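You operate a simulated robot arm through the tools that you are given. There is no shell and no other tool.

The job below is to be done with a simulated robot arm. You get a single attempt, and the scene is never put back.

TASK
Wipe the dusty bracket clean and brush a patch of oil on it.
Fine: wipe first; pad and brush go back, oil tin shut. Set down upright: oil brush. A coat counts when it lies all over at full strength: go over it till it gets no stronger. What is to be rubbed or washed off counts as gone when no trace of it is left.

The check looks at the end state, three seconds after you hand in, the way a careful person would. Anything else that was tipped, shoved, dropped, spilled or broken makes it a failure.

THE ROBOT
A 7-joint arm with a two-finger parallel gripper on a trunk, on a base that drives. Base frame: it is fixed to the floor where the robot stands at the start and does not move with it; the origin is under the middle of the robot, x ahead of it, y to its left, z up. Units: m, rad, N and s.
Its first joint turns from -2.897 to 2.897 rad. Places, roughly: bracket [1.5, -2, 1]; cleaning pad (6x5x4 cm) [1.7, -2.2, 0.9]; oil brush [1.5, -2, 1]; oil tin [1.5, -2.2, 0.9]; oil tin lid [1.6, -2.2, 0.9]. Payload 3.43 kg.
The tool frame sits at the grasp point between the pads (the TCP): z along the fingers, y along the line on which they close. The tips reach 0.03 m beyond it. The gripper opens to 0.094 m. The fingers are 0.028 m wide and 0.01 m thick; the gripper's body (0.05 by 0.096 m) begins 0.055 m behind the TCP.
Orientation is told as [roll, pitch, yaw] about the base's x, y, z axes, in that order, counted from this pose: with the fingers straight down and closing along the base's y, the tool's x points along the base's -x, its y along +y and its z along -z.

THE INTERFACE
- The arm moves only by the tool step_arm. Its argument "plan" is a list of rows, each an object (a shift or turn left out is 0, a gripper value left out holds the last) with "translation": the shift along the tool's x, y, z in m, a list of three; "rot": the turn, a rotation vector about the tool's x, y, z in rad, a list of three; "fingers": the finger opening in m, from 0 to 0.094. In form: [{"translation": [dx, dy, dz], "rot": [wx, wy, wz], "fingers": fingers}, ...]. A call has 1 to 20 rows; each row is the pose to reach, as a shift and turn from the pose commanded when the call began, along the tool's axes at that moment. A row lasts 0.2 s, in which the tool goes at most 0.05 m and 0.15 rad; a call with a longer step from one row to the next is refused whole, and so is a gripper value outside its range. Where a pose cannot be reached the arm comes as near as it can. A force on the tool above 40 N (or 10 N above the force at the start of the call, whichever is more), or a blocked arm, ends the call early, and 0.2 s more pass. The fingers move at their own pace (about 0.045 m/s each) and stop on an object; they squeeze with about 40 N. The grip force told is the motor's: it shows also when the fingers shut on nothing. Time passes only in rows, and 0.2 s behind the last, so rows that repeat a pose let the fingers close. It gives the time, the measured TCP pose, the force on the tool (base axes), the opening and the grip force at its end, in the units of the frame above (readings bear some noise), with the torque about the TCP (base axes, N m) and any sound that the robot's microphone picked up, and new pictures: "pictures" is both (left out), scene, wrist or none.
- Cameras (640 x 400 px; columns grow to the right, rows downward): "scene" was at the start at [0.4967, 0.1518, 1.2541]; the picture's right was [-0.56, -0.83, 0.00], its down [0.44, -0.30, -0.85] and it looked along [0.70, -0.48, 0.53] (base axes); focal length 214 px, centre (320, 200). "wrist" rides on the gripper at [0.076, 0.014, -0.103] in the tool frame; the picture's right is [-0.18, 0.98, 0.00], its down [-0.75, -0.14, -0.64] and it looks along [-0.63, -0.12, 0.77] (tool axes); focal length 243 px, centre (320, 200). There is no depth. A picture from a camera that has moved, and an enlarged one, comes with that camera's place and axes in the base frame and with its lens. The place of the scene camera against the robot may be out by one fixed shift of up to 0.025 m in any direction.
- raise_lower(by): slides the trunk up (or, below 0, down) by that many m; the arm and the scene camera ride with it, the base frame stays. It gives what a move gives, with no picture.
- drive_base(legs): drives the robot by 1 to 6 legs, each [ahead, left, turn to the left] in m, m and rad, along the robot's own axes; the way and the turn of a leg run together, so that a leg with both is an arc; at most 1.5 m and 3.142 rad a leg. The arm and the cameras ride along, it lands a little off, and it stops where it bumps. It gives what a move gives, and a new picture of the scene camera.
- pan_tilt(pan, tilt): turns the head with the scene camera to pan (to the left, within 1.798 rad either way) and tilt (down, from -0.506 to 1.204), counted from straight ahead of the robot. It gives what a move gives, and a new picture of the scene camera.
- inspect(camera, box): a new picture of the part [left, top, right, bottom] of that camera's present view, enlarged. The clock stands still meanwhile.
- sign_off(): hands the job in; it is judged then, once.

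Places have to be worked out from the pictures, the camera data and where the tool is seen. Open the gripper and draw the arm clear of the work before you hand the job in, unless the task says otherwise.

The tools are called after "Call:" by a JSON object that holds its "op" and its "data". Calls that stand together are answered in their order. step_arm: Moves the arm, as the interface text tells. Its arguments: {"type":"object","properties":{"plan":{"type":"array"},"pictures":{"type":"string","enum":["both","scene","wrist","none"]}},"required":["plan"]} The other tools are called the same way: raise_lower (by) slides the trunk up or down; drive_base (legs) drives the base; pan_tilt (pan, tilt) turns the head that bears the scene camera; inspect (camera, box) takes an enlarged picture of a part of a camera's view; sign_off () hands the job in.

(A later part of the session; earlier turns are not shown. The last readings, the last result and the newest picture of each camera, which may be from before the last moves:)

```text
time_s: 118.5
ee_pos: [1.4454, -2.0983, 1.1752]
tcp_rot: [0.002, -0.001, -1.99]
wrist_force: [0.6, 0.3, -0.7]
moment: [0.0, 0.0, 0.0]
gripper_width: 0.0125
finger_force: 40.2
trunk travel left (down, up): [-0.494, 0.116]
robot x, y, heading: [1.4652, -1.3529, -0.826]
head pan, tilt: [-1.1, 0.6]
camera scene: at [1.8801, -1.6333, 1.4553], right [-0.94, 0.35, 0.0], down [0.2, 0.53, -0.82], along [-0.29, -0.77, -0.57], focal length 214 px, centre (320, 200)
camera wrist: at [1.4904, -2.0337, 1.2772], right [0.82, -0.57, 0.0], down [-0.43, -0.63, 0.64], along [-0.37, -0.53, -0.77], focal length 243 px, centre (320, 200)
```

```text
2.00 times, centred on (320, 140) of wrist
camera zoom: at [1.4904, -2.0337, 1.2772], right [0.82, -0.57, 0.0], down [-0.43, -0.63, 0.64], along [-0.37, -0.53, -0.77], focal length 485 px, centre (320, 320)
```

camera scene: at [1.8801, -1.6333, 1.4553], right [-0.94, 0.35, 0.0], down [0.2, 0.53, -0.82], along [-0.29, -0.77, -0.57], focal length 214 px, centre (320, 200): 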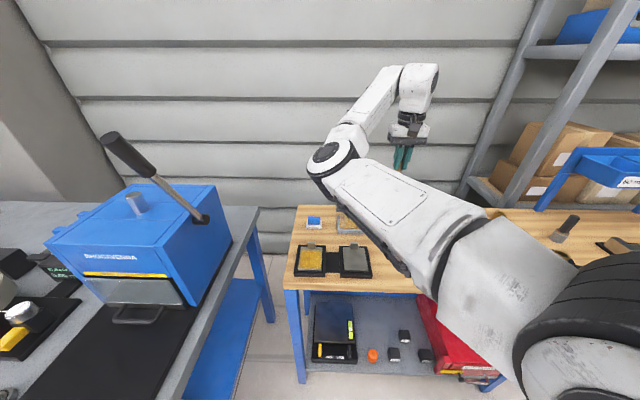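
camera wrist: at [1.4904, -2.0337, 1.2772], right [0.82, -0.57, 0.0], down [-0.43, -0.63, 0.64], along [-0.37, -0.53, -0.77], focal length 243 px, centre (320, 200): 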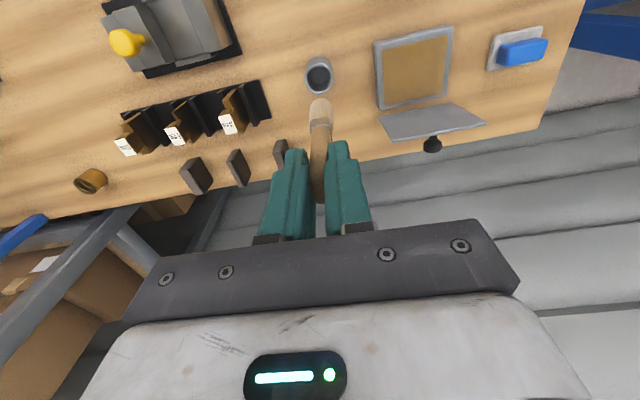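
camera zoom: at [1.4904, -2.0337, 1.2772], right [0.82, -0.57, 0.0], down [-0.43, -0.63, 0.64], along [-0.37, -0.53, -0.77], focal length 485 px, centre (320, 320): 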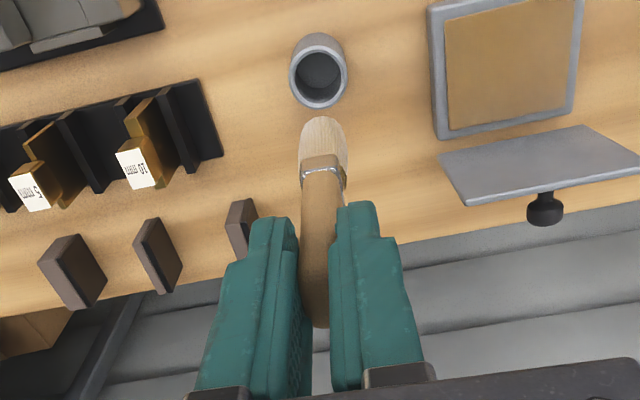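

The brush is out, bristles ≈12 cm below the TCP. Next, over the open tin (centre ≈ (1.554,-2.176)), staying slightly toward the robot from the lid.

Call:
{"op": "step_arm", "data": {"plan": [{"translation": [-0.004, 0.033, 0]}, {"translation": [-0.008, 0.066, 0]}, {"translation": [-0.013, 0.1, 0]}, {"translation": [-0.0173, 0.1304, 0]}, {"translation": [-0.0173, 0.1304, 0.04]}, {"translation": [-0.0173, 0.1304, 0.08]}, {"translation": [-0.0173, 0.1304, 0.11]}, {"translation": [-0.0173, 0.1304, 0.11]}]}}

Call:
{"op": "inspect", "data": {"camera": "wrist", "box": [220, 40, 420, 240]}}

```text
time_s: 120.3
ee_pos: [1.5578, -2.1664, 1.065]
tcp_rot: [0.0, -0.003, -1.991]
wrist_force: [-0.1, -0.1, -0.3]
moment: [-0.03, -0.02, -0.01]
gripper_width: 0.0124
finger_force: 39.9
trunk travel left (down, up): [-0.494, 0.116]
robot x, y, heading: [1.4647, -1.3476, -0.821]
head pan, tilt: [-1.1, 0.6]
camera scene: at [1.8802, -1.6334, 1.4553], right [-0.94, 0.35, 0.0], down [0.2, 0.53, -0.82], along [-0.29, -0.77, -0.57], focal length 214 px, centre (320, 200)
camera wrist: at [1.6025, -2.1017, 1.1661], right [0.82, -0.57, 0.0], down [-0.43, -0.63, 0.64], along [-0.37, -0.53, -0.77], focal length 243 px, centre (320, 200)
```

scene: 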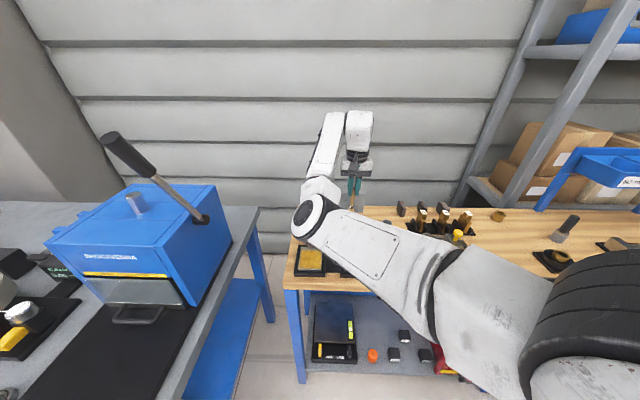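
wrist: 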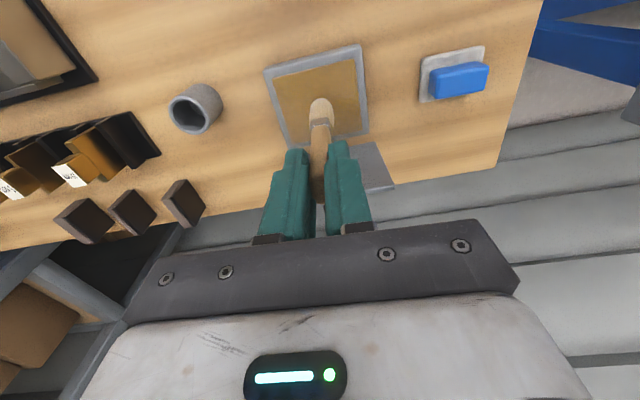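

```text
2.00 times, centred on (320, 140) of wrist
camera zoom: at [1.6025, -2.1017, 1.1661], right [0.82, -0.57, 0.0], down [-0.43, -0.63, 0.64], along [-0.37, -0.53, -0.77], focal length 485 px, centre (320, 320)
```

zoom: 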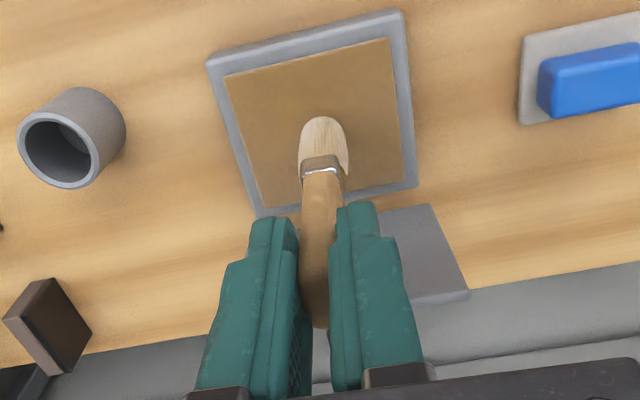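

Brush is over the oil. Lowering gently into it.

Call:
{"op": "step_arm", "data": {"plan": [{"translation": [0, 0, 0.015]}, {"translation": [0, 0, 0.03]}, {"translation": [0, 0, 0.04]}, {"translation": [0, 0, 0.045]}, {"translation": [0, 0, 0.045]}], "pictures": "wrist"}}

```text
time_s: 120.9
ee_pos: [1.5566, -2.1655, 1.0466]
tcp_rot: [-0.003, -0.012, -1.993]
wrist_force: [0.5, 4.4, 14.8]
moment: [0.52, -0.07, -0.02]
gripper_width: 0.0127
finger_force: 40.1
trunk travel left (down, up): [-0.494, 0.116]
robot x, y, heading: [1.4619, -1.3479, -0.826]
head pan, tilt: [-1.1, 0.6]
stopped in row 3: the force on the tool passed its limit at 52 N (the readings are from after the stop); the commanded pose is now the measured one
camera wrist: at [1.6037, -2.1008, 1.1462], right [0.82, -0.57, 0.0], down [-0.43, -0.62, 0.65], along [-0.37, -0.54, -0.76], focal length 243 px, centre (320, 200)
```

wrist: 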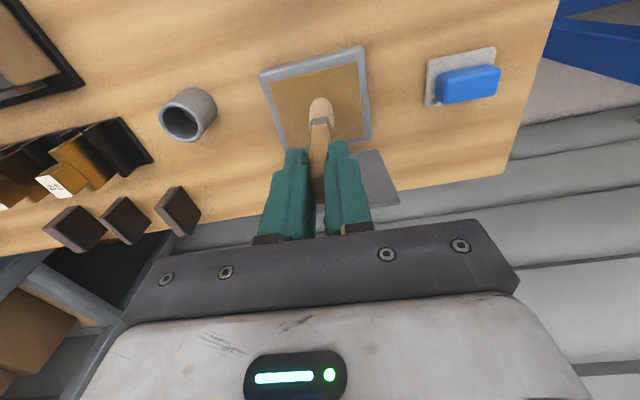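

The bristles touch the oil surface at TCP z≈1.047 (higher than I thought). I'll ease off and stir lightly to load the brush.

Call:
{"op": "step_arm", "data": {"plan": [{"translation": [0, 0, -0.001]}, {"translation": [0.005, 0.01, -0.001]}, {"translation": [0.005, -0.01, -0.001]}, {"translation": [-0.003, -0.01, -0.001]}, {"translation": [-0.003, 0.01, -0.001]}, {"translation": [0, 0, -0.001]}, {"translation": [0, 0, -0.02]}, {"translation": [0, 0, -0.05]}, {"translation": [0, 0, -0.08]}, {"translation": [0, 0, -0.08]}], "pictures": "wrist"}}

Call:
{"op": "inspect", "data": {"camera": "wrist", "box": [260, 60, 380, 180]}}

```text
time_s: 123.1
ee_pos: [1.5584, -2.1658, 1.123]
tcp_rot: [-0.002, -0.011, -1.992]
wrist_force: [-0.1, -0.7, -1.2]
moment: [0.0, -0.01, 0.02]
gripper_width: 0.0128
finger_force: 40.1
trunk travel left (down, up): [-0.494, 0.116]
robot x, y, heading: [1.466, -1.3522, -0.828]
head pan, tilt: [-1.1, 0.6]
camera wrist: at [1.6037, -2.1003, 1.2235], right [0.82, -0.57, 0.0], down [-0.43, -0.63, 0.65], along [-0.37, -0.53, -0.76], focal length 243 px, centre (320, 200)
```

wrist: 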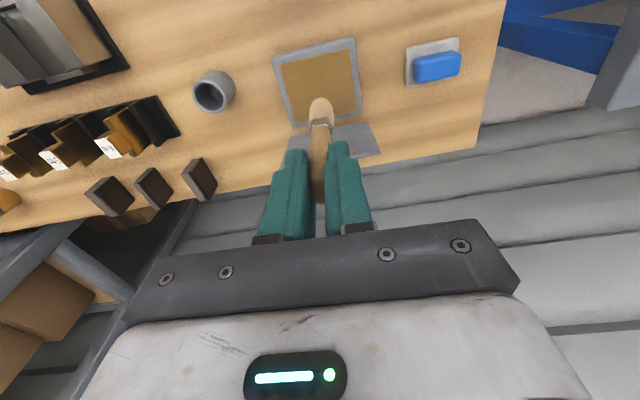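

```text
3.33 times, centred on (320, 120) of wrist
camera zoom: at [1.6037, -2.1003, 1.2235], right [0.82, -0.57, 0.0], down [-0.43, -0.63, 0.65], along [-0.37, -0.53, -0.76], focal length 809 px, centre (320, 467)
```

zoom: 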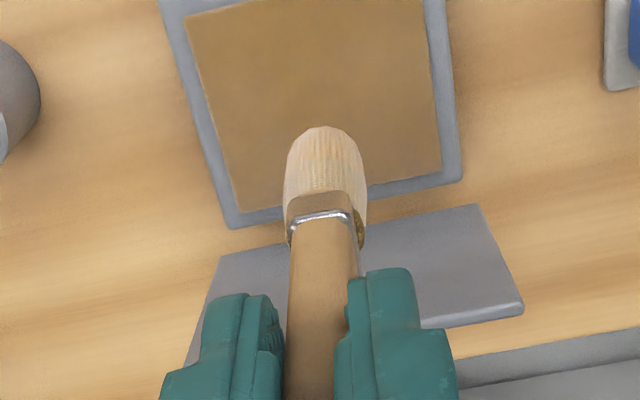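

I can't see yet whether the bristles took oil; I'll carry the brush above the bracket, squaring it with the plate.

Call:
{"op": "step_arm", "data": {"plan": [{"translation": [0.03, -0.002, -0.005], "rot": [0, 0, -0.006]}, {"translation": [0.06, -0.004, -0.005], "rot": [0, 0.003, -0.012]}, {"translation": [0.095, -0.005, -0.005], "rot": [0, 0.006, -0.018]}, {"translation": [0.13, -0.007, -0.005], "rot": [0, 0.01, -0.026]}, {"translation": [0.1606, -0.0087, -0.005], "rot": [0, 0.01, -0.026]}, {"translation": [0.1606, -0.0087, -0.005], "rot": [0, 0.01, -0.026]}]}}

Call:
{"op": "inspect", "data": {"camera": "wrist", "box": [240, 40, 400, 160]}}

```text
time_s: 124.5
ee_pos: [1.6152, -2.0162, 1.1267]
tcp_rot: [-0.002, 0.0, -1.964]
wrist_force: [0.4, -1.0, -0.8]
moment: [0.02, 0.06, 0.04]
gripper_width: 0.0127
finger_force: 39.6
trunk travel left (down, up): [-0.494, 0.116]
robot x, y, heading: [1.4642, -1.3469, -0.825]
head pan, tilt: [-1.1, 0.6]
camera scene: at [1.8805, -1.633, 1.4553], right [-0.94, 0.35, 0.0], down [0.2, 0.53, -0.83], along [-0.29, -0.77, -0.56], focal length 214 px, centre (320, 200)
camera wrist: at [1.66, -1.9503, 1.2279], right [0.84, -0.55, 0.0], down [-0.42, -0.64, 0.64], along [-0.35, -0.54, -0.77], focal length 243 px, centre (320, 200)
```

scene: 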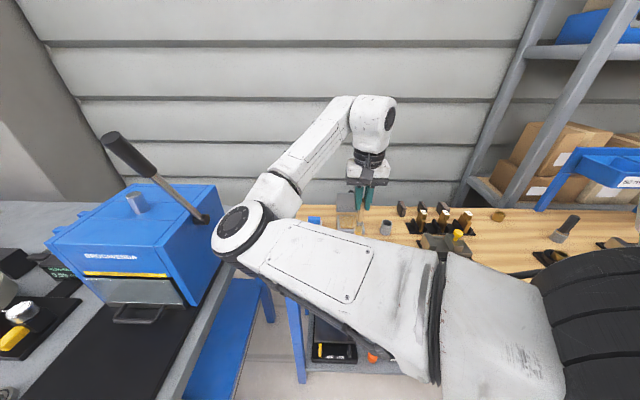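
wrist: 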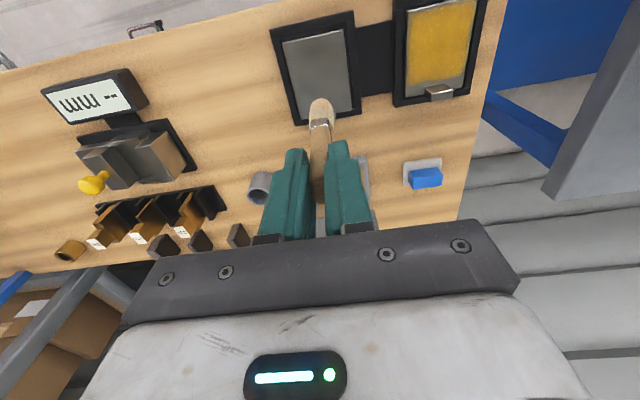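

```text
3.33 times, centred on (320, 100) of wrist
camera zoom: at [1.66, -1.9503, 1.2279], right [0.84, -0.55, 0.0], down [-0.42, -0.64, 0.64], along [-0.35, -0.54, -0.77], focal length 809 px, centre (320, 533)
```

zoom: 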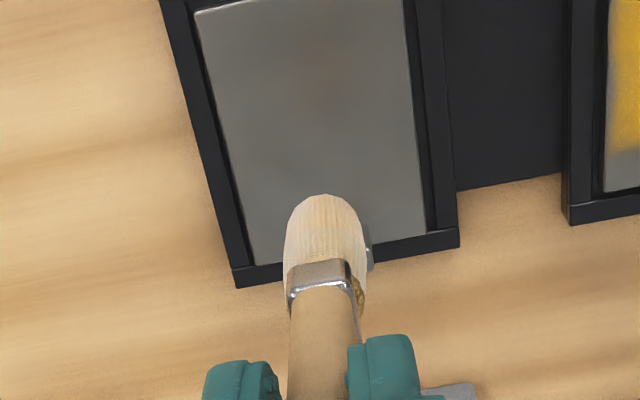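

I notice a faint brownish tint on the plate. I look closer before applying oil.

Call:
{"op": "inspect", "data": {"camera": "wrist", "box": [290, 36, 350, 76]}}

Call:
{"op": "inspect", "data": {"camera": "wrist", "box": [280, 20, 360, 110]}}

```text
10.00 times, centred on (320, 56) of wrist
camera zoom: at [1.66, -1.9503, 1.2279], right [0.84, -0.55, 0.0], down [-0.42, -0.64, 0.64], along [-0.35, -0.54, -0.77], focal length 2426 px, centre (320, 1640)
```

zoom: 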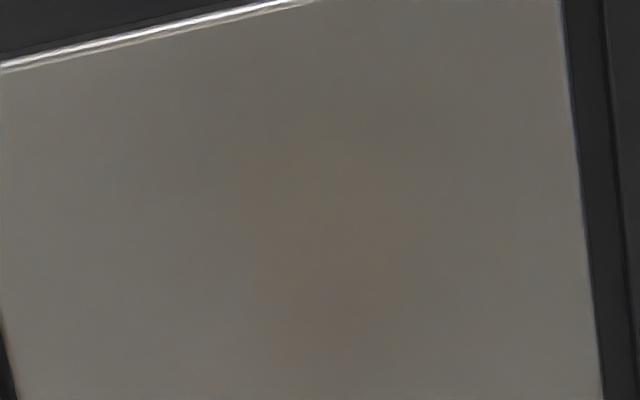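

```text
4.44 times, centred on (320, 65) of wrist
camera zoom: at [1.66, -1.9503, 1.2279], right [0.84, -0.55, 0.0], down [-0.42, -0.64, 0.64], along [-0.35, -0.54, -0.77], focal length 1078 px, centre (320, 800)
```

zoom: 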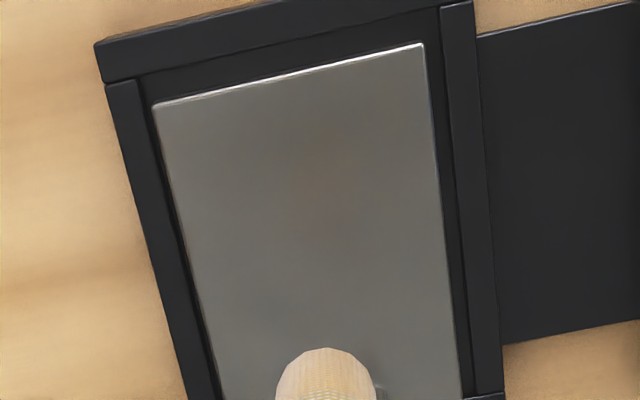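

The tint lies exactly where the bristles' mirror image falls, so it's a reflection; no tint showed before. I'll lower the brush at the near-left corner of the plate and feel for contact.

Call:
{"op": "step_arm", "data": {"plan": [{"translation": [0.02, -0.012, 0.02]}, {"translation": [0.033, -0.023, 0.04]}, {"translation": [0.033, -0.023, 0.06]}, {"translation": [0.033, -0.023, 0.072]}, {"translation": [0.033, -0.023, 0.076]}, {"translation": [0.033, -0.023, 0.076]}], "pictures": "wrist"}}

```text
time_s: 125.9
ee_pos: [1.6068, -1.9751, 1.0502]
tcp_rot: [-0.001, -0.001, -1.965]
wrist_force: [0.0, -0.6, -0.8]
moment: [0.0, -0.03, 0.01]
gripper_width: 0.0128
finger_force: 40.3
trunk travel left (down, up): [-0.494, 0.116]
robot x, y, heading: [1.4665, -1.3489, -0.827]
head pan, tilt: [-1.1, 0.6]
camera wrist: at [1.6509, -1.9102, 1.1516], right [0.84, -0.55, 0.0], down [-0.42, -0.64, 0.64], along [-0.35, -0.54, -0.77], focal length 243 px, centre (320, 200)
```

wrist: 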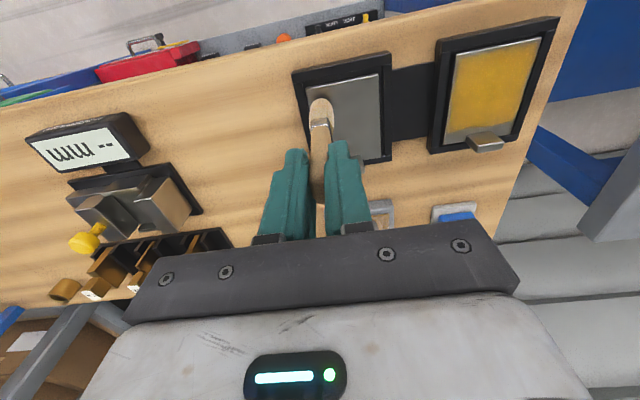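

Bristles are just above the near-left part of the plate. Feeling down in small steps.

Call:
{"op": "step_arm", "data": {"plan": [{"translation": [0, 0, 0.002]}, {"translation": [0, 0, 0.004]}, {"translation": [0, 0, 0.005]}], "pictures": "none"}}

Call:
{"op": "step_arm", "data": {"plan": [{"translation": [0, 0, 0.001]}, {"translation": [0, 0, 0.002]}], "pictures": "none"}}

```text
time_s: 126.7
ee_pos: [1.6068, -1.976, 1.0445]
tcp_rot: [-0.002, -0.001, -1.965]
wrist_force: [-0.2, 0.1, 0.7]
moment: [0.0, -0.01, 0.02]
gripper_width: 0.0127
finger_force: 39.9
trunk travel left (down, up): [-0.494, 0.116]
robot x, y, heading: [1.4653, -1.3504, -0.827]
head pan, tilt: [-1.1, 0.6]
```

```text
time_s: 127.3
ee_pos: [1.6055, -1.9764, 1.044]
tcp_rot: [-0.003, 0.001, -1.965]
wrist_force: [1.2, 0.1, 0.0]
moment: [0.03, -0.02, 0.01]
gripper_width: 0.0127
finger_force: 39.9
trunk travel left (down, up): [-0.494, 0.116]
robot x, y, heading: [1.4654, -1.3506, -0.827]
head pan, tilt: [-1.1, 0.6]
```

Call:
{"op": "step_arm", "data": {"plan": [{"translation": [0, 0, 0.001]}, {"translation": [0, 0, 0.002]}, {"translation": [0, 0, 0.002]}], "pictures": "none"}}

Call:
{"op": "step_arm", "data": {"plan": [{"translation": [0, 0, 0.001]}, {"translation": [0, 0, 0.002]}, {"translation": [0, 0, 0.002]}], "pictures": "wrist"}}

```text
time_s: 128.1
ee_pos: [1.6069, -1.976, 1.0423]
tcp_rot: [-0.004, 0.001, -1.965]
wrist_force: [0.3, -0.2, 0.2]
moment: [0.02, -0.01, 0.04]
gripper_width: 0.0124
finger_force: 39.9
trunk travel left (down, up): [-0.494, 0.116]
robot x, y, heading: [1.466, -1.3504, -0.826]
head pan, tilt: [-1.1, 0.6]
```

```text
time_s: 128.9
ee_pos: [1.6073, -1.9762, 1.0404]
tcp_rot: [-0.003, -0.001, -1.964]
wrist_force: [1.0, 0.2, 4.5]
moment: [-0.1, -0.07, -0.02]
gripper_width: 0.0126
finger_force: 40.4
trunk travel left (down, up): [-0.494, 0.116]
robot x, y, heading: [1.4668, -1.3499, -0.824]
head pan, tilt: [-1.1, 0.6]
camera wrist: at [1.6508, -1.911, 1.1413], right [0.84, -0.55, 0.0], down [-0.42, -0.64, 0.64], along [-0.35, -0.54, -0.77], focal length 243 px, centre (320, 200)
```

wrist: 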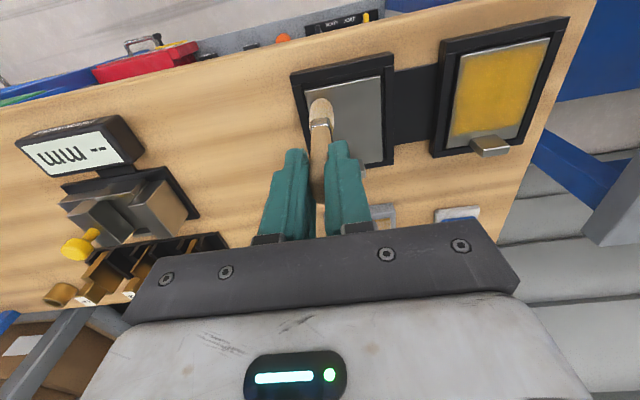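

Light contact (≈4 N) at TCP z≈1.040. One test stroke along the left side of the plate and back.

Call:
{"op": "step_arm", "data": {"plan": [{"translation": [-0.012, 0, 0]}, {"translation": [-0.024, 0, 0]}, {"translation": [-0.036, 0, 0]}, {"translation": [-0.048, 0, 0]}, {"translation": [-0.06, 0, 0]}, {"translation": [-0.067, 0, 0]}, {"translation": [-0.05, 0, 0]}, {"translation": [-0.034, 0, 0]}, {"translation": [-0.017, 0, 0]}, {"translation": [0, 0, 0]}, {"translation": [0, 0, -0.02]}, {"translation": [-0.02, 0, -0.05]}, {"translation": [-0.05, 0, -0.08]}, {"translation": [-0.05, 0, -0.08]}], "pictures": "wrist"}}

Call:
{"op": "inspect", "data": {"camera": "wrist", "box": [260, 10, 400, 120]}}

```text
time_s: 131.9
ee_pos: [1.5867, -2.0222, 1.1208]
tcp_rot: [-0.001, 0.001, -1.966]
wrist_force: [-0.7, 0.1, -0.6]
moment: [0.02, -0.03, 0.0]
gripper_width: 0.0127
finger_force: 40.0
trunk travel left (down, up): [-0.494, 0.116]
robot x, y, heading: [1.4696, -1.3521, -0.823]
head pan, tilt: [-1.1, 0.6]
camera wrist: at [1.6307, -1.9565, 1.2225], right [0.84, -0.55, 0.0], down [-0.42, -0.64, 0.64], along [-0.35, -0.54, -0.77], focal length 243 px, centre (320, 200)
```

wrist: 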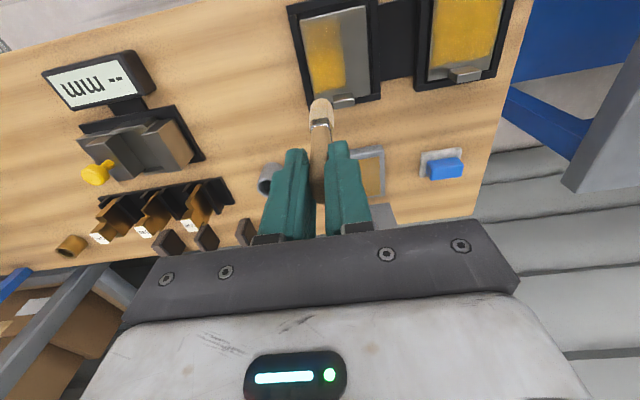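

```text
3.64 times, centred on (330, 65) of wrist
camera zoom: at [1.6307, -1.9565, 1.2225], right [0.84, -0.55, 0.0], down [-0.42, -0.64, 0.64], along [-0.35, -0.54, -0.77], focal length 882 px, centre (284, 691)
```

zoom: 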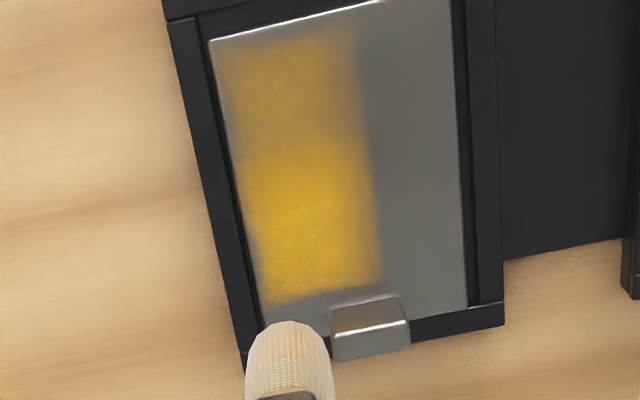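

The brush lays down oil in a strip about 3.5 cm wide, weakening toward the end of the stroke. I'll re-dip and return to this spot.

Call:
{"op": "step_arm", "data": {"plan": [{"translation": [-0.036, 0.007, 0]}, {"translation": [-0.072, 0.014, 0]}, {"translation": [-0.108, 0.021, 0]}, {"translation": [-0.144, 0.0284, 0]}, {"translation": [-0.144, 0.0284, 0.03]}, {"translation": [-0.144, 0.0284, 0.055]}, {"translation": [-0.144, 0.0284, 0.068]}, {"translation": [-0.144, 0.0284, 0.073]}, {"translation": [-0.144, 0.0284, 0.074]}, {"translation": [-0.137, 0.0364, 0.0745]}, {"translation": [-0.147, 0.0204, 0.0745]}, {"translation": [-0.144, 0.0284, 0.0745]}, {"translation": [-0.144, 0.0284, 0.0745]}, {"translation": [-0.144, 0.0284, 0.05]}, {"translation": [-0.144, 0.0284, 0.02]}, {"translation": [-0.144, 0.0284, 0]}, {"translation": [-0.108, 0.021, 0]}, {"translation": [-0.072, 0.014, 0]}, {"translation": [-0.036, 0.007, 0]}, {"translation": [0, 0, 0]}], "pictures": "none"}}

```text
time_s: 136.1
ee_pos: [1.5873, -2.0203, 1.1196]
tcp_rot: [-0.001, -0.001, -1.967]
wrist_force: [0.0, -0.6, 0.3]
moment: [0.03, -0.01, 0.04]
gripper_width: 0.0127
finger_force: 40.1
trunk travel left (down, up): [-0.494, 0.116]
robot x, y, heading: [1.465, -1.3474, -0.827]
head pan, tilt: [-1.1, 0.6]
```

Now a stroke forward and back on the right side, then along the middle, and a look.

Call:
{"op": "step_arm", "data": {"plan": [{"translation": [0.025, 0.022, 0.02]}, {"translation": [0.05, 0.044, 0.045]}, {"translation": [0.05, 0.044, 0.07]}, {"translation": [0.05, 0.044, 0.08]}, {"translation": [0.037, 0.044, 0.08]}, {"translation": [0.023, 0.044, 0.08]}, {"translation": [0.01, 0.044, 0.08]}, {"translation": [-0.004, 0.044, 0.08]}, {"translation": [-0.017, 0.044, 0.08]}, {"translation": [-0.004, 0.044, 0.08]}, {"translation": [0.01, 0.044, 0.08]}, {"translation": [0.023, 0.044, 0.08]}, {"translation": [0.037, 0.044, 0.08]}, {"translation": [0.05, 0.044, 0.08]}, {"translation": [0.05, 0.044, 0.05]}, {"translation": [0.025, 0.022, 0.02]}, {"translation": [0, 0, 0]}, {"translation": [0, 0, 0]}], "pictures": "none"}}

Call:
{"op": "inspect", "data": {"camera": "wrist", "box": [260, 10, 400, 120]}}

```text
time_s: 139.9
ee_pos: [1.586, -2.0231, 1.1199]
tcp_rot: [-0.002, -0.002, -1.966]
wrist_force: [1.1, -0.2, 0.5]
moment: [0.02, 0.02, 0.0]
gripper_width: 0.0125
finger_force: 40.3
trunk travel left (down, up): [-0.494, 0.116]
robot x, y, heading: [1.4669, -1.351, -0.824]
head pan, tilt: [-1.1, 0.6]
```

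```text
3.64 times, centred on (330, 65) of wrist
camera zoom: at [1.6309, -1.9576, 1.2219], right [0.84, -0.55, 0.0], down [-0.42, -0.64, 0.64], along [-0.35, -0.54, -0.77], focal length 882 px, centre (284, 691)
```

zoom: 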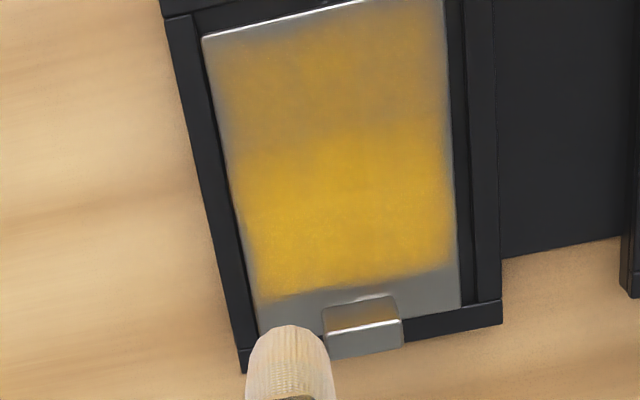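

The whole width is coated; the near half is fainter. I'll re-dip and go over it starting at the near end.

Call:
{"op": "step_arm", "data": {"plan": [{"translation": [-0.036, 0.007, 0]}, {"translation": [-0.072, 0.014, 0]}, {"translation": [-0.108, 0.021, 0]}, {"translation": [-0.144, 0.0284, 0]}, {"translation": [-0.144, 0.0284, 0.03]}, {"translation": [-0.144, 0.0284, 0.055]}, {"translation": [-0.144, 0.0284, 0.068]}, {"translation": [-0.144, 0.0284, 0.073]}, {"translation": [-0.144, 0.0284, 0.074]}, {"translation": [-0.137, 0.0364, 0.0745]}, {"translation": [-0.147, 0.0204, 0.0745]}, {"translation": [-0.144, 0.0284, 0.0745]}, {"translation": [-0.144, 0.0284, 0.0745]}, {"translation": [-0.144, 0.0284, 0.05]}, {"translation": [-0.144, 0.0284, 0.02]}, {"translation": [-0.144, 0.0284, 0]}, {"translation": [-0.108, 0.021, 0]}, {"translation": [-0.072, 0.014, 0]}, {"translation": [-0.036, 0.007, 0]}, {"translation": [0, 0, 0]}], "pictures": "none"}}

Call:
{"op": "step_arm", "data": {"plan": [{"translation": [0.025, 0.0, 0.03]}, {"translation": [0.05, 0.0, 0.06]}, {"translation": [0.05, 0.0, 0.08]}, {"translation": [0.037, 0.0, 0.08]}, {"translation": [0.023, 0.0, 0.08]}, {"translation": [0.01, 0.0, 0.08]}, {"translation": [0.01, 0.022, 0.08]}, {"translation": [0.023, 0.022, 0.08]}, {"translation": [0.037, 0.022, 0.08]}, {"translation": [0.05, 0.022, 0.08]}, {"translation": [0.05, 0.044, 0.08]}, {"translation": [0.037, 0.044, 0.08]}, {"translation": [0.023, 0.044, 0.08]}, {"translation": [0.01, 0.044, 0.08]}, {"translation": [0.01, 0.044, 0.05]}, {"translation": [0.005, 0.022, 0.02]}, {"translation": [0, 0, 0]}, {"translation": [0, 0, 0]}], "pictures": "none"}}

Call:
{"op": "inspect", "data": {"camera": "wrist", "box": [260, 10, 400, 120]}}

```text
time_s: 144.1
ee_pos: [1.5879, -2.0227, 1.1205]
tcp_rot: [-0.003, -0.001, -1.967]
wrist_force: [-0.3, 0.0, -0.7]
moment: [0.0, -0.01, 0.01]
gripper_width: 0.0128
finger_force: 39.8
trunk travel left (down, up): [-0.494, 0.116]
robot x, y, heading: [1.4644, -1.3471, -0.827]
head pan, tilt: [-1.1, 0.6]
```

```text
time_s: 147.9
ee_pos: [1.5874, -2.0215, 1.1195]
tcp_rot: [-0.004, 0.001, -1.966]
wrist_force: [-0.2, -0.3, -0.4]
moment: [0.0, -0.01, 0.0]
gripper_width: 0.0124
finger_force: 39.8
trunk travel left (down, up): [-0.494, 0.116]
robot x, y, heading: [1.4659, -1.3523, -0.828]
head pan, tilt: [-1.1, 0.6]
```

```text
3.64 times, centred on (330, 65) of wrist
camera zoom: at [1.6314, -1.9574, 1.2208], right [0.84, -0.55, 0.0], down [-0.42, -0.64, 0.64], along [-0.35, -0.54, -0.77], focal length 882 px, centre (284, 691)
```

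zoom: 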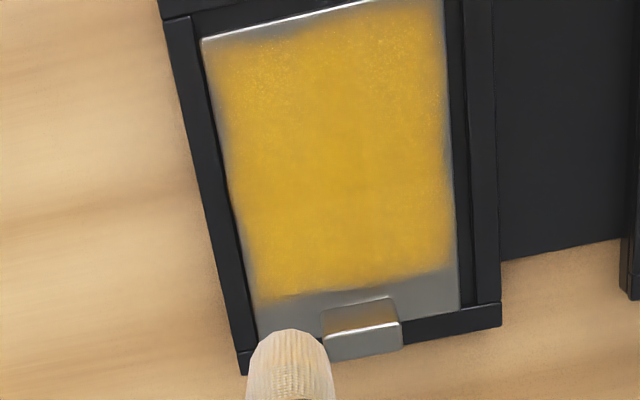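

Nearly uniform now. One more dip and a full pass over everything including the margins, until it gets no stronger.

Call:
{"op": "step_arm", "data": {"plan": [{"translation": [-0.036, 0.007, 0]}, {"translation": [-0.072, 0.014, 0]}, {"translation": [-0.108, 0.021, 0]}, {"translation": [-0.144, 0.0284, 0]}, {"translation": [-0.144, 0.0284, 0.03]}, {"translation": [-0.144, 0.0284, 0.055]}, {"translation": [-0.144, 0.0284, 0.068]}, {"translation": [-0.144, 0.0284, 0.073]}, {"translation": [-0.144, 0.0284, 0.074]}, {"translation": [-0.137, 0.0364, 0.0745]}, {"translation": [-0.147, 0.0204, 0.0745]}, {"translation": [-0.144, 0.0284, 0.0745]}, {"translation": [-0.144, 0.0284, 0.0745]}, {"translation": [-0.144, 0.0284, 0.05]}, {"translation": [-0.144, 0.0284, 0.02]}, {"translation": [-0.144, 0.0284, 0]}, {"translation": [-0.108, 0.021, 0]}, {"translation": [-0.072, 0.014, 0]}, {"translation": [-0.036, 0.007, 0]}, {"translation": [0, 0, 0]}], "pictures": "none"}}

Call:
{"op": "step_arm", "data": {"plan": [{"translation": [0.025, 0.0, 0.03]}, {"translation": [0.05, -0.001, 0.06]}, {"translation": [0.053, -0.001, 0.08]}, {"translation": [0.03, -0.001, 0.08]}, {"translation": [0.007, -0.001, 0.08]}, {"translation": [-0.017, -0.001, 0.08]}, {"translation": [-0.017, 0.015, 0.08]}, {"translation": [0.007, 0.015, 0.08]}, {"translation": [0.03, 0.015, 0.08]}, {"translation": [0.053, 0.015, 0.08]}, {"translation": [0.053, 0.031, 0.08]}, {"translation": [0.03, 0.031, 0.08]}, {"translation": [0.007, 0.031, 0.08]}, {"translation": [-0.014, 0.031, 0.08]}, {"translation": [-0.017, 0.047, 0.08]}, {"translation": [0.007, 0.047, 0.08]}, {"translation": [0.03, 0.047, 0.08]}, {"translation": [0.053, 0.047, 0.08]}, {"translation": [0.04, 0.04, 0.05]}, {"translation": [0.02, 0.022, 0.02]}], "pictures": "none"}}

Call:
{"op": "step_arm", "data": {"plan": [{"translation": [-0.02, -0.022, -0.02]}, {"translation": [-0.02, -0.022, -0.02]}], "pictures": "none"}}

Call:
{"op": "inspect", "data": {"camera": "wrist", "box": [260, 10, 400, 120]}}

```text
time_s: 152.1
ee_pos: [1.5889, -2.0221, 1.1189]
tcp_rot: [-0.004, 0.0, -1.964]
wrist_force: [0.0, -0.1, -0.4]
moment: [-0.01, -0.01, 0.01]
gripper_width: 0.0128
finger_force: 39.5
trunk travel left (down, up): [-0.494, 0.116]
robot x, y, heading: [1.4668, -1.3541, -0.826]
head pan, tilt: [-1.1, 0.6]
```

```text
time_s: 156.3
ee_pos: [1.6144, -2.0121, 1.1004]
tcp_rot: [-0.004, 0.0, -1.964]
wrist_force: [0.5, 0.5, -0.2]
moment: [-0.01, 0.04, 0.02]
gripper_width: 0.0129
finger_force: 39.8
trunk travel left (down, up): [-0.494, 0.116]
robot x, y, heading: [1.4665, -1.3529, -0.824]
head pan, tilt: [-1.1, 0.6]
```

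```text
time_s: 156.9
ee_pos: [1.5854, -2.0243, 1.1207]
tcp_rot: [-0.001, 0.001, -1.964]
wrist_force: [0.4, 0.2, -0.8]
moment: [0.01, -0.03, -0.02]
gripper_width: 0.0131
finger_force: 40.3
trunk travel left (down, up): [-0.494, 0.116]
robot x, y, heading: [1.4657, -1.3536, -0.826]
head pan, tilt: [-1.1, 0.6]
```

```text
3.64 times, centred on (330, 65) of wrist
camera zoom: at [1.6297, -1.9577, 1.2229], right [0.84, -0.55, 0.0], down [-0.42, -0.64, 0.64], along [-0.35, -0.54, -0.77], focal length 882 px, centre (284, 691)
```

zoom: 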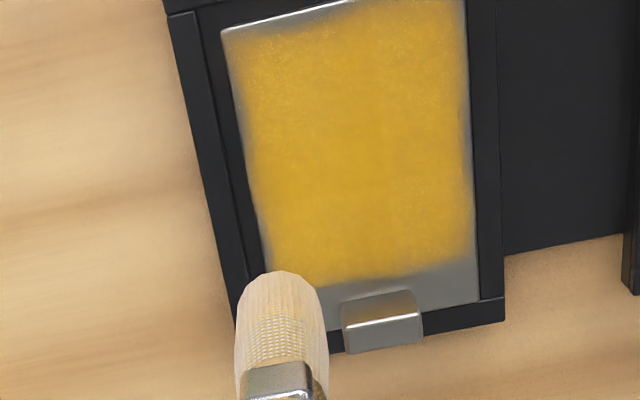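

The coat is even, but the brush seems to have shifted in my grip and the plate slid a few mm to the right within its holder. I look at the full views.

Call:
{"op": "step_arm", "data": {"plan": [{"translation": [0, 0, -0.01]}, {"translation": [0, 0, -0.02]}]}}

Call:
{"op": "inspect", "data": {"camera": "wrist", "box": [220, 40, 420, 240]}}

```text
time_s: 157.5
ee_pos: [1.5864, -2.0223, 1.1424]
tcp_rot: [-0.003, -0.001, -1.965]
wrist_force: [0.4, 0.3, -0.4]
moment: [-0.05, 0.01, -0.01]
gripper_width: 0.0132
finger_force: 39.8
trunk travel left (down, up): [-0.494, 0.116]
robot x, y, heading: [1.4668, -1.3533, -0.827]
head pan, tilt: [-1.1, 0.6]
camera scene: at [1.8804, -1.6331, 1.4553], right [-0.94, 0.35, 0.0], down [0.2, 0.53, -0.82], along [-0.29, -0.77, -0.57], focal length 214 px, centre (320, 200)
camera wrist: at [1.6306, -1.9566, 1.2423], right [0.84, -0.55, 0.0], down [-0.42, -0.64, 0.64], along [-0.35, -0.54, -0.77], focal length 243 px, centre (320, 200)
```

scene: 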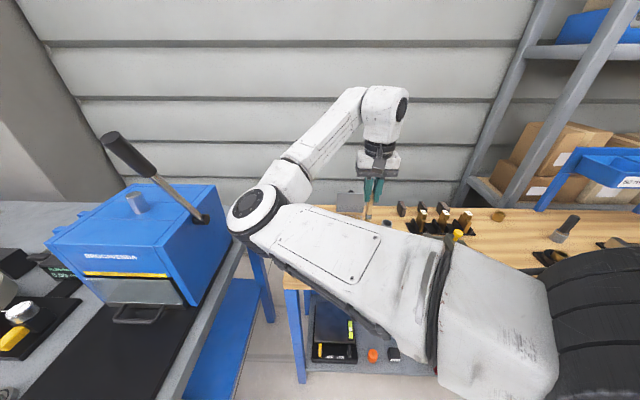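
wrist: 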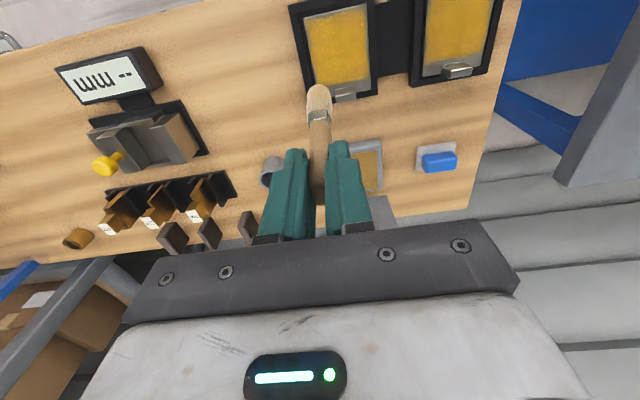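

```text
2.00 times, centred on (320, 140) of wrist
camera zoom: at [1.6306, -1.9566, 1.2423], right [0.84, -0.55, 0.0], down [-0.42, -0.64, 0.64], along [-0.35, -0.54, -0.77], focal length 485 px, centre (320, 320)
```

zoom: 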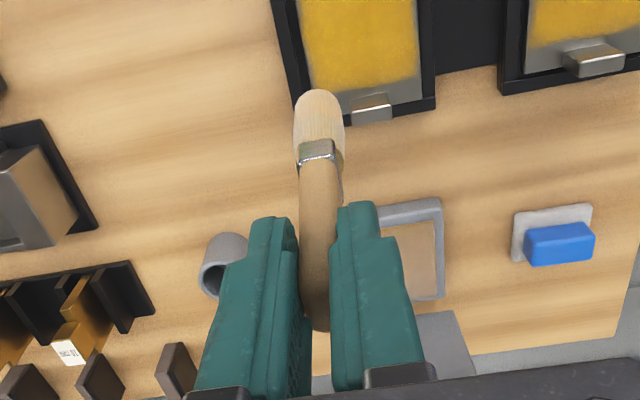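

The brush has tipped about 0.1 rad in the grip (correctable). I compare the coat with the reference plate.

Call:
{"op": "inspect", "data": {"camera": "wrist", "box": [285, 0, 515, 110]}}

```text
2.78 times, centred on (400, 55) of wrist
camera zoom: at [1.6306, -1.9566, 1.2423], right [0.84, -0.55, 0.0], down [-0.42, -0.64, 0.64], along [-0.35, -0.54, -0.77], focal length 675 px, centre (97, 604)
```

zoom: 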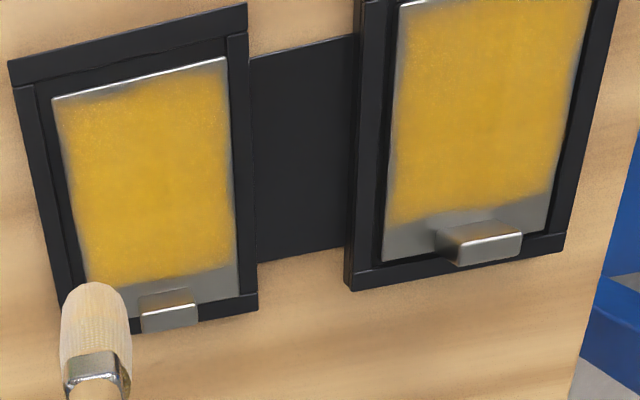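

My coat matches the reference. I zoom once more on its margins.

Call:
{"op": "inspect", "data": {"camera": "wrist", "box": [295, 8, 385, 68]}}

Call:
{"op": "inspect", "data": {"camera": "wrist", "box": [300, 48, 390, 108]}}

Call:
{"op": "inspect", "data": {"camera": "wrist", "box": [415, 0, 505, 60]}}

```text
6.67 times, centred on (340, 38) of wrist
camera zoom: at [1.6306, -1.9566, 1.2423], right [0.84, -0.55, 0.0], down [-0.42, -0.64, 0.64], along [-0.35, -0.54, -0.77], focal length 1618 px, centre (187, 1280)
```

zoom: 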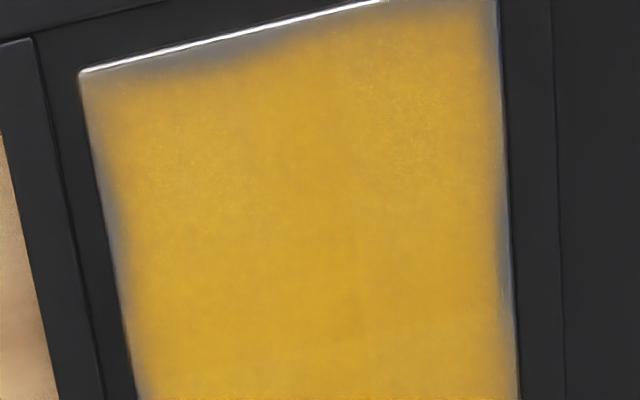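

```text
6.67 times, centred on (345, 78) of wrist
camera zoom: at [1.6306, -1.9566, 1.2423], right [0.84, -0.55, 0.0], down [-0.42, -0.64, 0.64], along [-0.35, -0.54, -0.77], focal length 1618 px, centre (153, 1013)
```

zoom: 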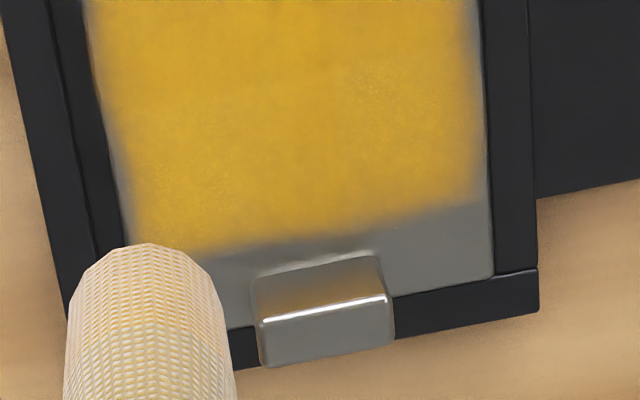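

```text
6.67 times, centred on (460, 30) of wrist
camera zoom: at [1.6306, -1.9566, 1.2423], right [0.84, -0.55, 0.0], down [-0.42, -0.64, 0.64], along [-0.35, -0.54, -0.77], focal length 1618 px, centre (-613, 1333)
```

zoom: 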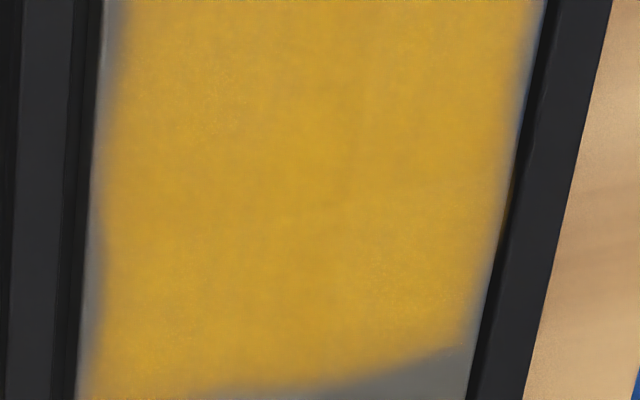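

Coverage equals the reference. To be sure it is at full strength I'll do one last dip and pass, this time working right-to-left (which also nudges the plate back), with the brush straightened by tilting the tool 0.095 rad.

Call:
{"op": "step_arm", "data": {"plan": [{"translation": [-0.036, 0.007, 0.01], "rot": [0, -0.05, 0]}, {"translation": [-0.072, 0.014, 0.02], "rot": [0, -0.095, 0]}, {"translation": [-0.108, 0.021, 0.02], "rot": [0, -0.095, 0]}, {"translation": [-0.144, 0.0284, 0.02], "rot": [0, -0.095, 0]}, {"translation": [-0.144, 0.0284, 0.05], "rot": [0, -0.095, 0]}, {"translation": [-0.144, 0.0284, 0.075], "rot": [0, -0.095, 0]}, {"translation": [-0.144, 0.0284, 0.087], "rot": [0, -0.095, 0]}, {"translation": [-0.144, 0.0284, 0.092], "rot": [0, -0.095, 0]}, {"translation": [-0.144, 0.0284, 0.0935], "rot": [0, -0.095, 0]}, {"translation": [-0.137, 0.0364, 0.0935], "rot": [0, -0.095, 0]}, {"translation": [-0.147, 0.0204, 0.0935], "rot": [0, -0.095, 0]}, {"translation": [-0.144, 0.0284, 0.0935], "rot": [0, -0.095, 0]}], "pictures": "wrist"}}

```text
time_s: 160.1
ee_pos: [1.5574, -2.1663, 1.0456]
tcp_rot: [-0.002, -0.094, -1.964]
wrist_force: [0.2, 0.5, -0.6]
moment: [0.01, -0.02, 0.01]
gripper_width: 0.0128
finger_force: 40.0
trunk travel left (down, up): [-0.494, 0.116]
robot x, y, heading: [1.4637, -1.3508, -0.825]
head pan, tilt: [-1.1, 0.6]
camera wrist: at [1.6053, -2.0925, 1.1401], right [0.84, -0.55, 0.02], down [-0.39, -0.58, 0.71], along [-0.38, -0.6, -0.7], focal length 243 px, centre (320, 200)
```

wrist: 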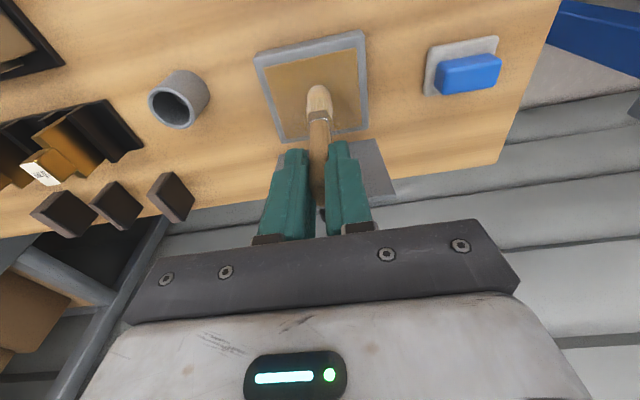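

No contact now, so the brush has slipped up a bit in the grip. I'll lower further in small steps until it touches the oil.

Call:
{"op": "step_arm", "data": {"plan": [{"translation": [0.0002, 0, 0.002]}, {"translation": [0.0004, 0, 0.004]}, {"translation": [0.0004, 0, 0.004]}], "pictures": "none"}}

Call:
{"op": "step_arm", "data": {"plan": [{"translation": [0.0002, 0, 0.002]}, {"translation": [0.0003, 0, 0.003]}, {"translation": [0.0003, 0, 0.003]}], "pictures": "none"}}

```text
time_s: 160.9
ee_pos: [1.5586, -2.1669, 1.0447]
tcp_rot: [-0.002, -0.098, -1.965]
wrist_force: [0.7, 2.2, 17.3]
moment: [0.1, -0.06, 0.0]
gripper_width: 0.013
finger_force: 40.0
trunk travel left (down, up): [-0.494, 0.116]
robot x, y, heading: [1.4656, -1.3506, -0.825]
head pan, tilt: [-1.1, 0.6]
```

```text
time_s: 161.6
ee_pos: [1.5577, -2.1665, 1.045]
tcp_rot: [-0.003, -0.105, -1.966]
wrist_force: [1.1, 3.8, 13.6]
moment: [0.36, -0.04, 0.01]
gripper_width: 0.0128
finger_force: 40.3
trunk travel left (down, up): [-0.494, 0.116]
robot x, y, heading: [1.4659, -1.344, -0.822]
head pan, tilt: [-1.1, 0.6]
stopped in row 3: the force on the tool passed its limit at 42 N (the readings are from after the stop); the commanded pose is now the measured one
```

Loaded (contact at 1.045). Now over to the right-near corner of the plate, stopping just above contact.

Call:
{"op": "step_arm", "data": {"plan": [{"translation": [-0.0042, 0, -0.04]}, {"translation": [-0.0079, 0, -0.075]}, {"translation": [0.0371, 0.004, -0.0797]}, {"translation": [0.0821, 0.008, -0.0845]}, {"translation": [0.1271, 0.012, -0.0892]}, {"translation": [0.1621, 0.016, -0.0929]}, {"translation": [0.1884, 0.018, -0.0804]}, {"translation": [0.1916, 0.018, -0.0504]}, {"translation": [0.1937, 0.018, -0.0304]}, {"translation": [0.1947, 0.018, -0.0204]}, {"translation": [0.1947, 0.018, -0.0204]}], "pictures": "wrist"}}

```text
time_s: 164.0
ee_pos: [1.6498, -1.9918, 1.0424]
tcp_rot: [-0.004, -0.102, -1.968]
wrist_force: [0.4, 0.7, -0.1]
moment: [0.0, -0.02, -0.01]
gripper_width: 0.0129
finger_force: 39.9
trunk travel left (down, up): [-0.494, 0.116]
robot x, y, heading: [1.4651, -1.3494, -0.826]
head pan, tilt: [-1.1, 0.6]
camera wrist: at [1.6981, -1.9183, 1.1357], right [0.84, -0.55, 0.02], down [-0.39, -0.58, 0.72], along [-0.38, -0.6, -0.7], focal length 243 px, centre (320, 200)
```

wrist: 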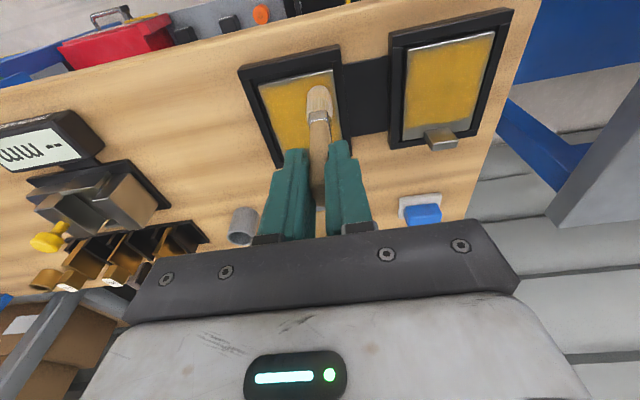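

Bristles sit just inside the near-right corner. Feeling for contact.

Call:
{"op": "step_arm", "data": {"plan": [{"translation": [0.0002, 0, 0.002]}, {"translation": [0.0003, 0, 0.003]}, {"translation": [0.0003, 0, 0.003]}], "pictures": "none"}}

Call:
{"op": "step_arm", "data": {"plan": [{"translation": [0.0001, 0, 0.001]}, {"translation": [0.0002, 0, 0.002]}, {"translation": [0.0002, 0, 0.002]}], "pictures": "none"}}

```text
time_s: 164.8
ee_pos: [1.6509, -1.9927, 1.0399]
tcp_rot: [-0.003, -0.102, -1.966]
wrist_force: [-0.4, 0.4, -0.8]
moment: [-0.02, -0.04, -0.01]
gripper_width: 0.0129
finger_force: 40.2
trunk travel left (down, up): [-0.494, 0.116]
robot x, y, heading: [1.4654, -1.3513, -0.824]
head pan, tilt: [-1.1, 0.6]
```

```text
time_s: 165.6
ee_pos: [1.6515, -1.9925, 1.0371]
tcp_rot: [-0.003, -0.1, -1.966]
wrist_force: [-0.4, 2.4, 9.0]
moment: [0.18, 0.01, 0.0]
gripper_width: 0.0129
finger_force: 39.9
trunk travel left (down, up): [-0.494, 0.116]
robot x, y, heading: [1.4644, -1.3487, -0.82]
head pan, tilt: [-1.1, 0.6]
```

Contact ~9 N; easing a touch and brushing strokes from right to left, stopping short of the tab in the middle.

Call:
{"op": "step_arm", "data": {"plan": [{"translation": [-0.021, 0, 0.0014]}, {"translation": [-0.043, 0, 0.0037]}, {"translation": [-0.06, 0, 0.0054]}, {"translation": [-0.053, -0.015, 0.0047]}, {"translation": [-0.043, -0.015, 0.0037]}, {"translation": [-0.021, -0.015, 0.0014]}, {"translation": [0, -0.015, -0.0007]}, {"translation": [0, -0.03, -0.0007]}, {"translation": [-0.021, -0.03, 0.0014]}, {"translation": [-0.043, -0.03, 0.0037]}, {"translation": [-0.053, -0.03, 0.0047]}, {"translation": [-0.06, -0.045, 0.0054]}, {"translation": [-0.043, -0.045, 0.0037]}, {"translation": [-0.021, -0.045, 0.0014]}, {"translation": [0.0, -0.045, -0.0007]}, {"translation": [-0.003, -0.045, -0.03]}, {"translation": [-0.02, -0.045, -0.06]}, {"translation": [-0.05, -0.045, -0.08]}, {"translation": [-0.05, -0.045, -0.08]}], "pictures": "wrist"}}

Call:
{"op": "inspect", "data": {"camera": "wrist", "box": [270, 20, 400, 130]}}

```text
time_s: 169.6
ee_pos: [1.5924, -2.0148, 1.1217]
tcp_rot: [-0.003, -0.101, -1.967]
wrist_force: [0.6, 0.2, 0.0]
moment: [0.02, 0.01, 0.03]
gripper_width: 0.0132
finger_force: 39.6
trunk travel left (down, up): [-0.494, 0.116]
robot x, y, heading: [1.4645, -1.3513, -0.825]
head pan, tilt: [-1.1, 0.6]
camera wrist: at [1.641, -1.9414, 1.216], right [0.84, -0.55, 0.02], down [-0.39, -0.58, 0.72], along [-0.38, -0.6, -0.7], focal length 243 px, centre (320, 200)
```

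wrist: 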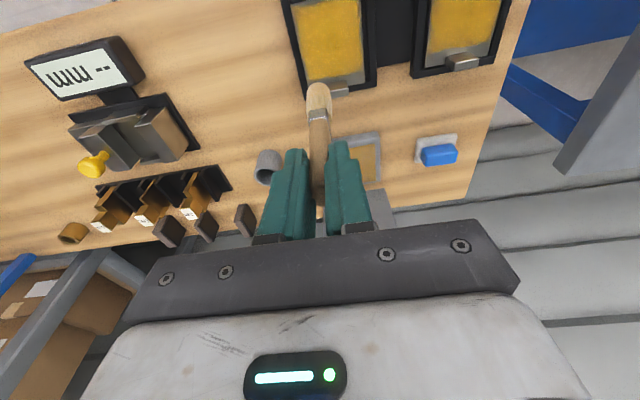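

```text
3.64 times, centred on (335, 75) of wrist
camera zoom: at [1.641, -1.9414, 1.216], right [0.84, -0.55, 0.02], down [-0.39, -0.58, 0.72], along [-0.38, -0.6, -0.7], focal length 882 px, centre (266, 654)
```

zoom: 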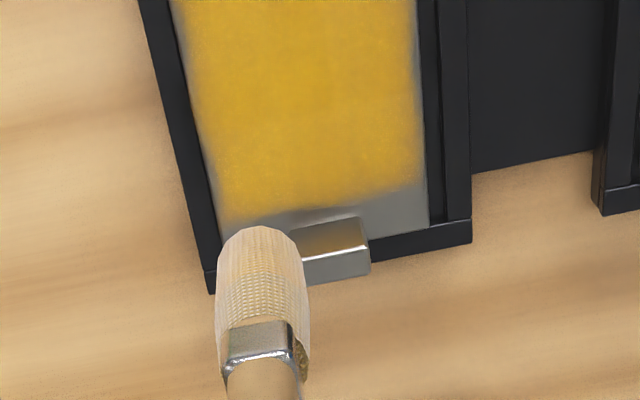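

The coat is dense and the plate has moved back toward the middle of its holder. A look at the near end too.

Call:
{"op": "inspect", "data": {"camera": "wrist", "box": [280, 0, 390, 66]}}

```text
5.82 times, centred on (335, 33) of wrist
camera zoom: at [1.641, -1.9414, 1.216], right [0.84, -0.55, 0.02], down [-0.39, -0.58, 0.72], along [-0.38, -0.6, -0.7], focal length 1412 px, centre (233, 1172)
```

zoom: 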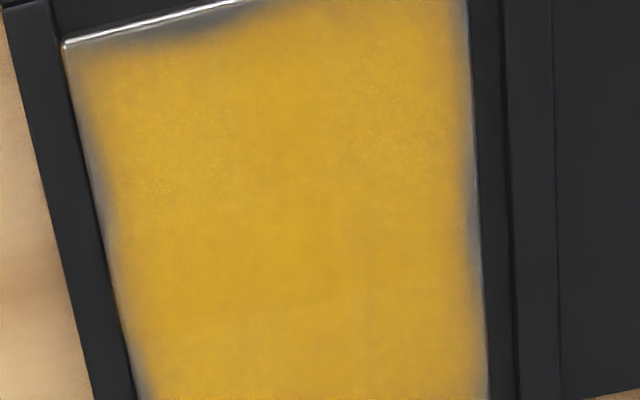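

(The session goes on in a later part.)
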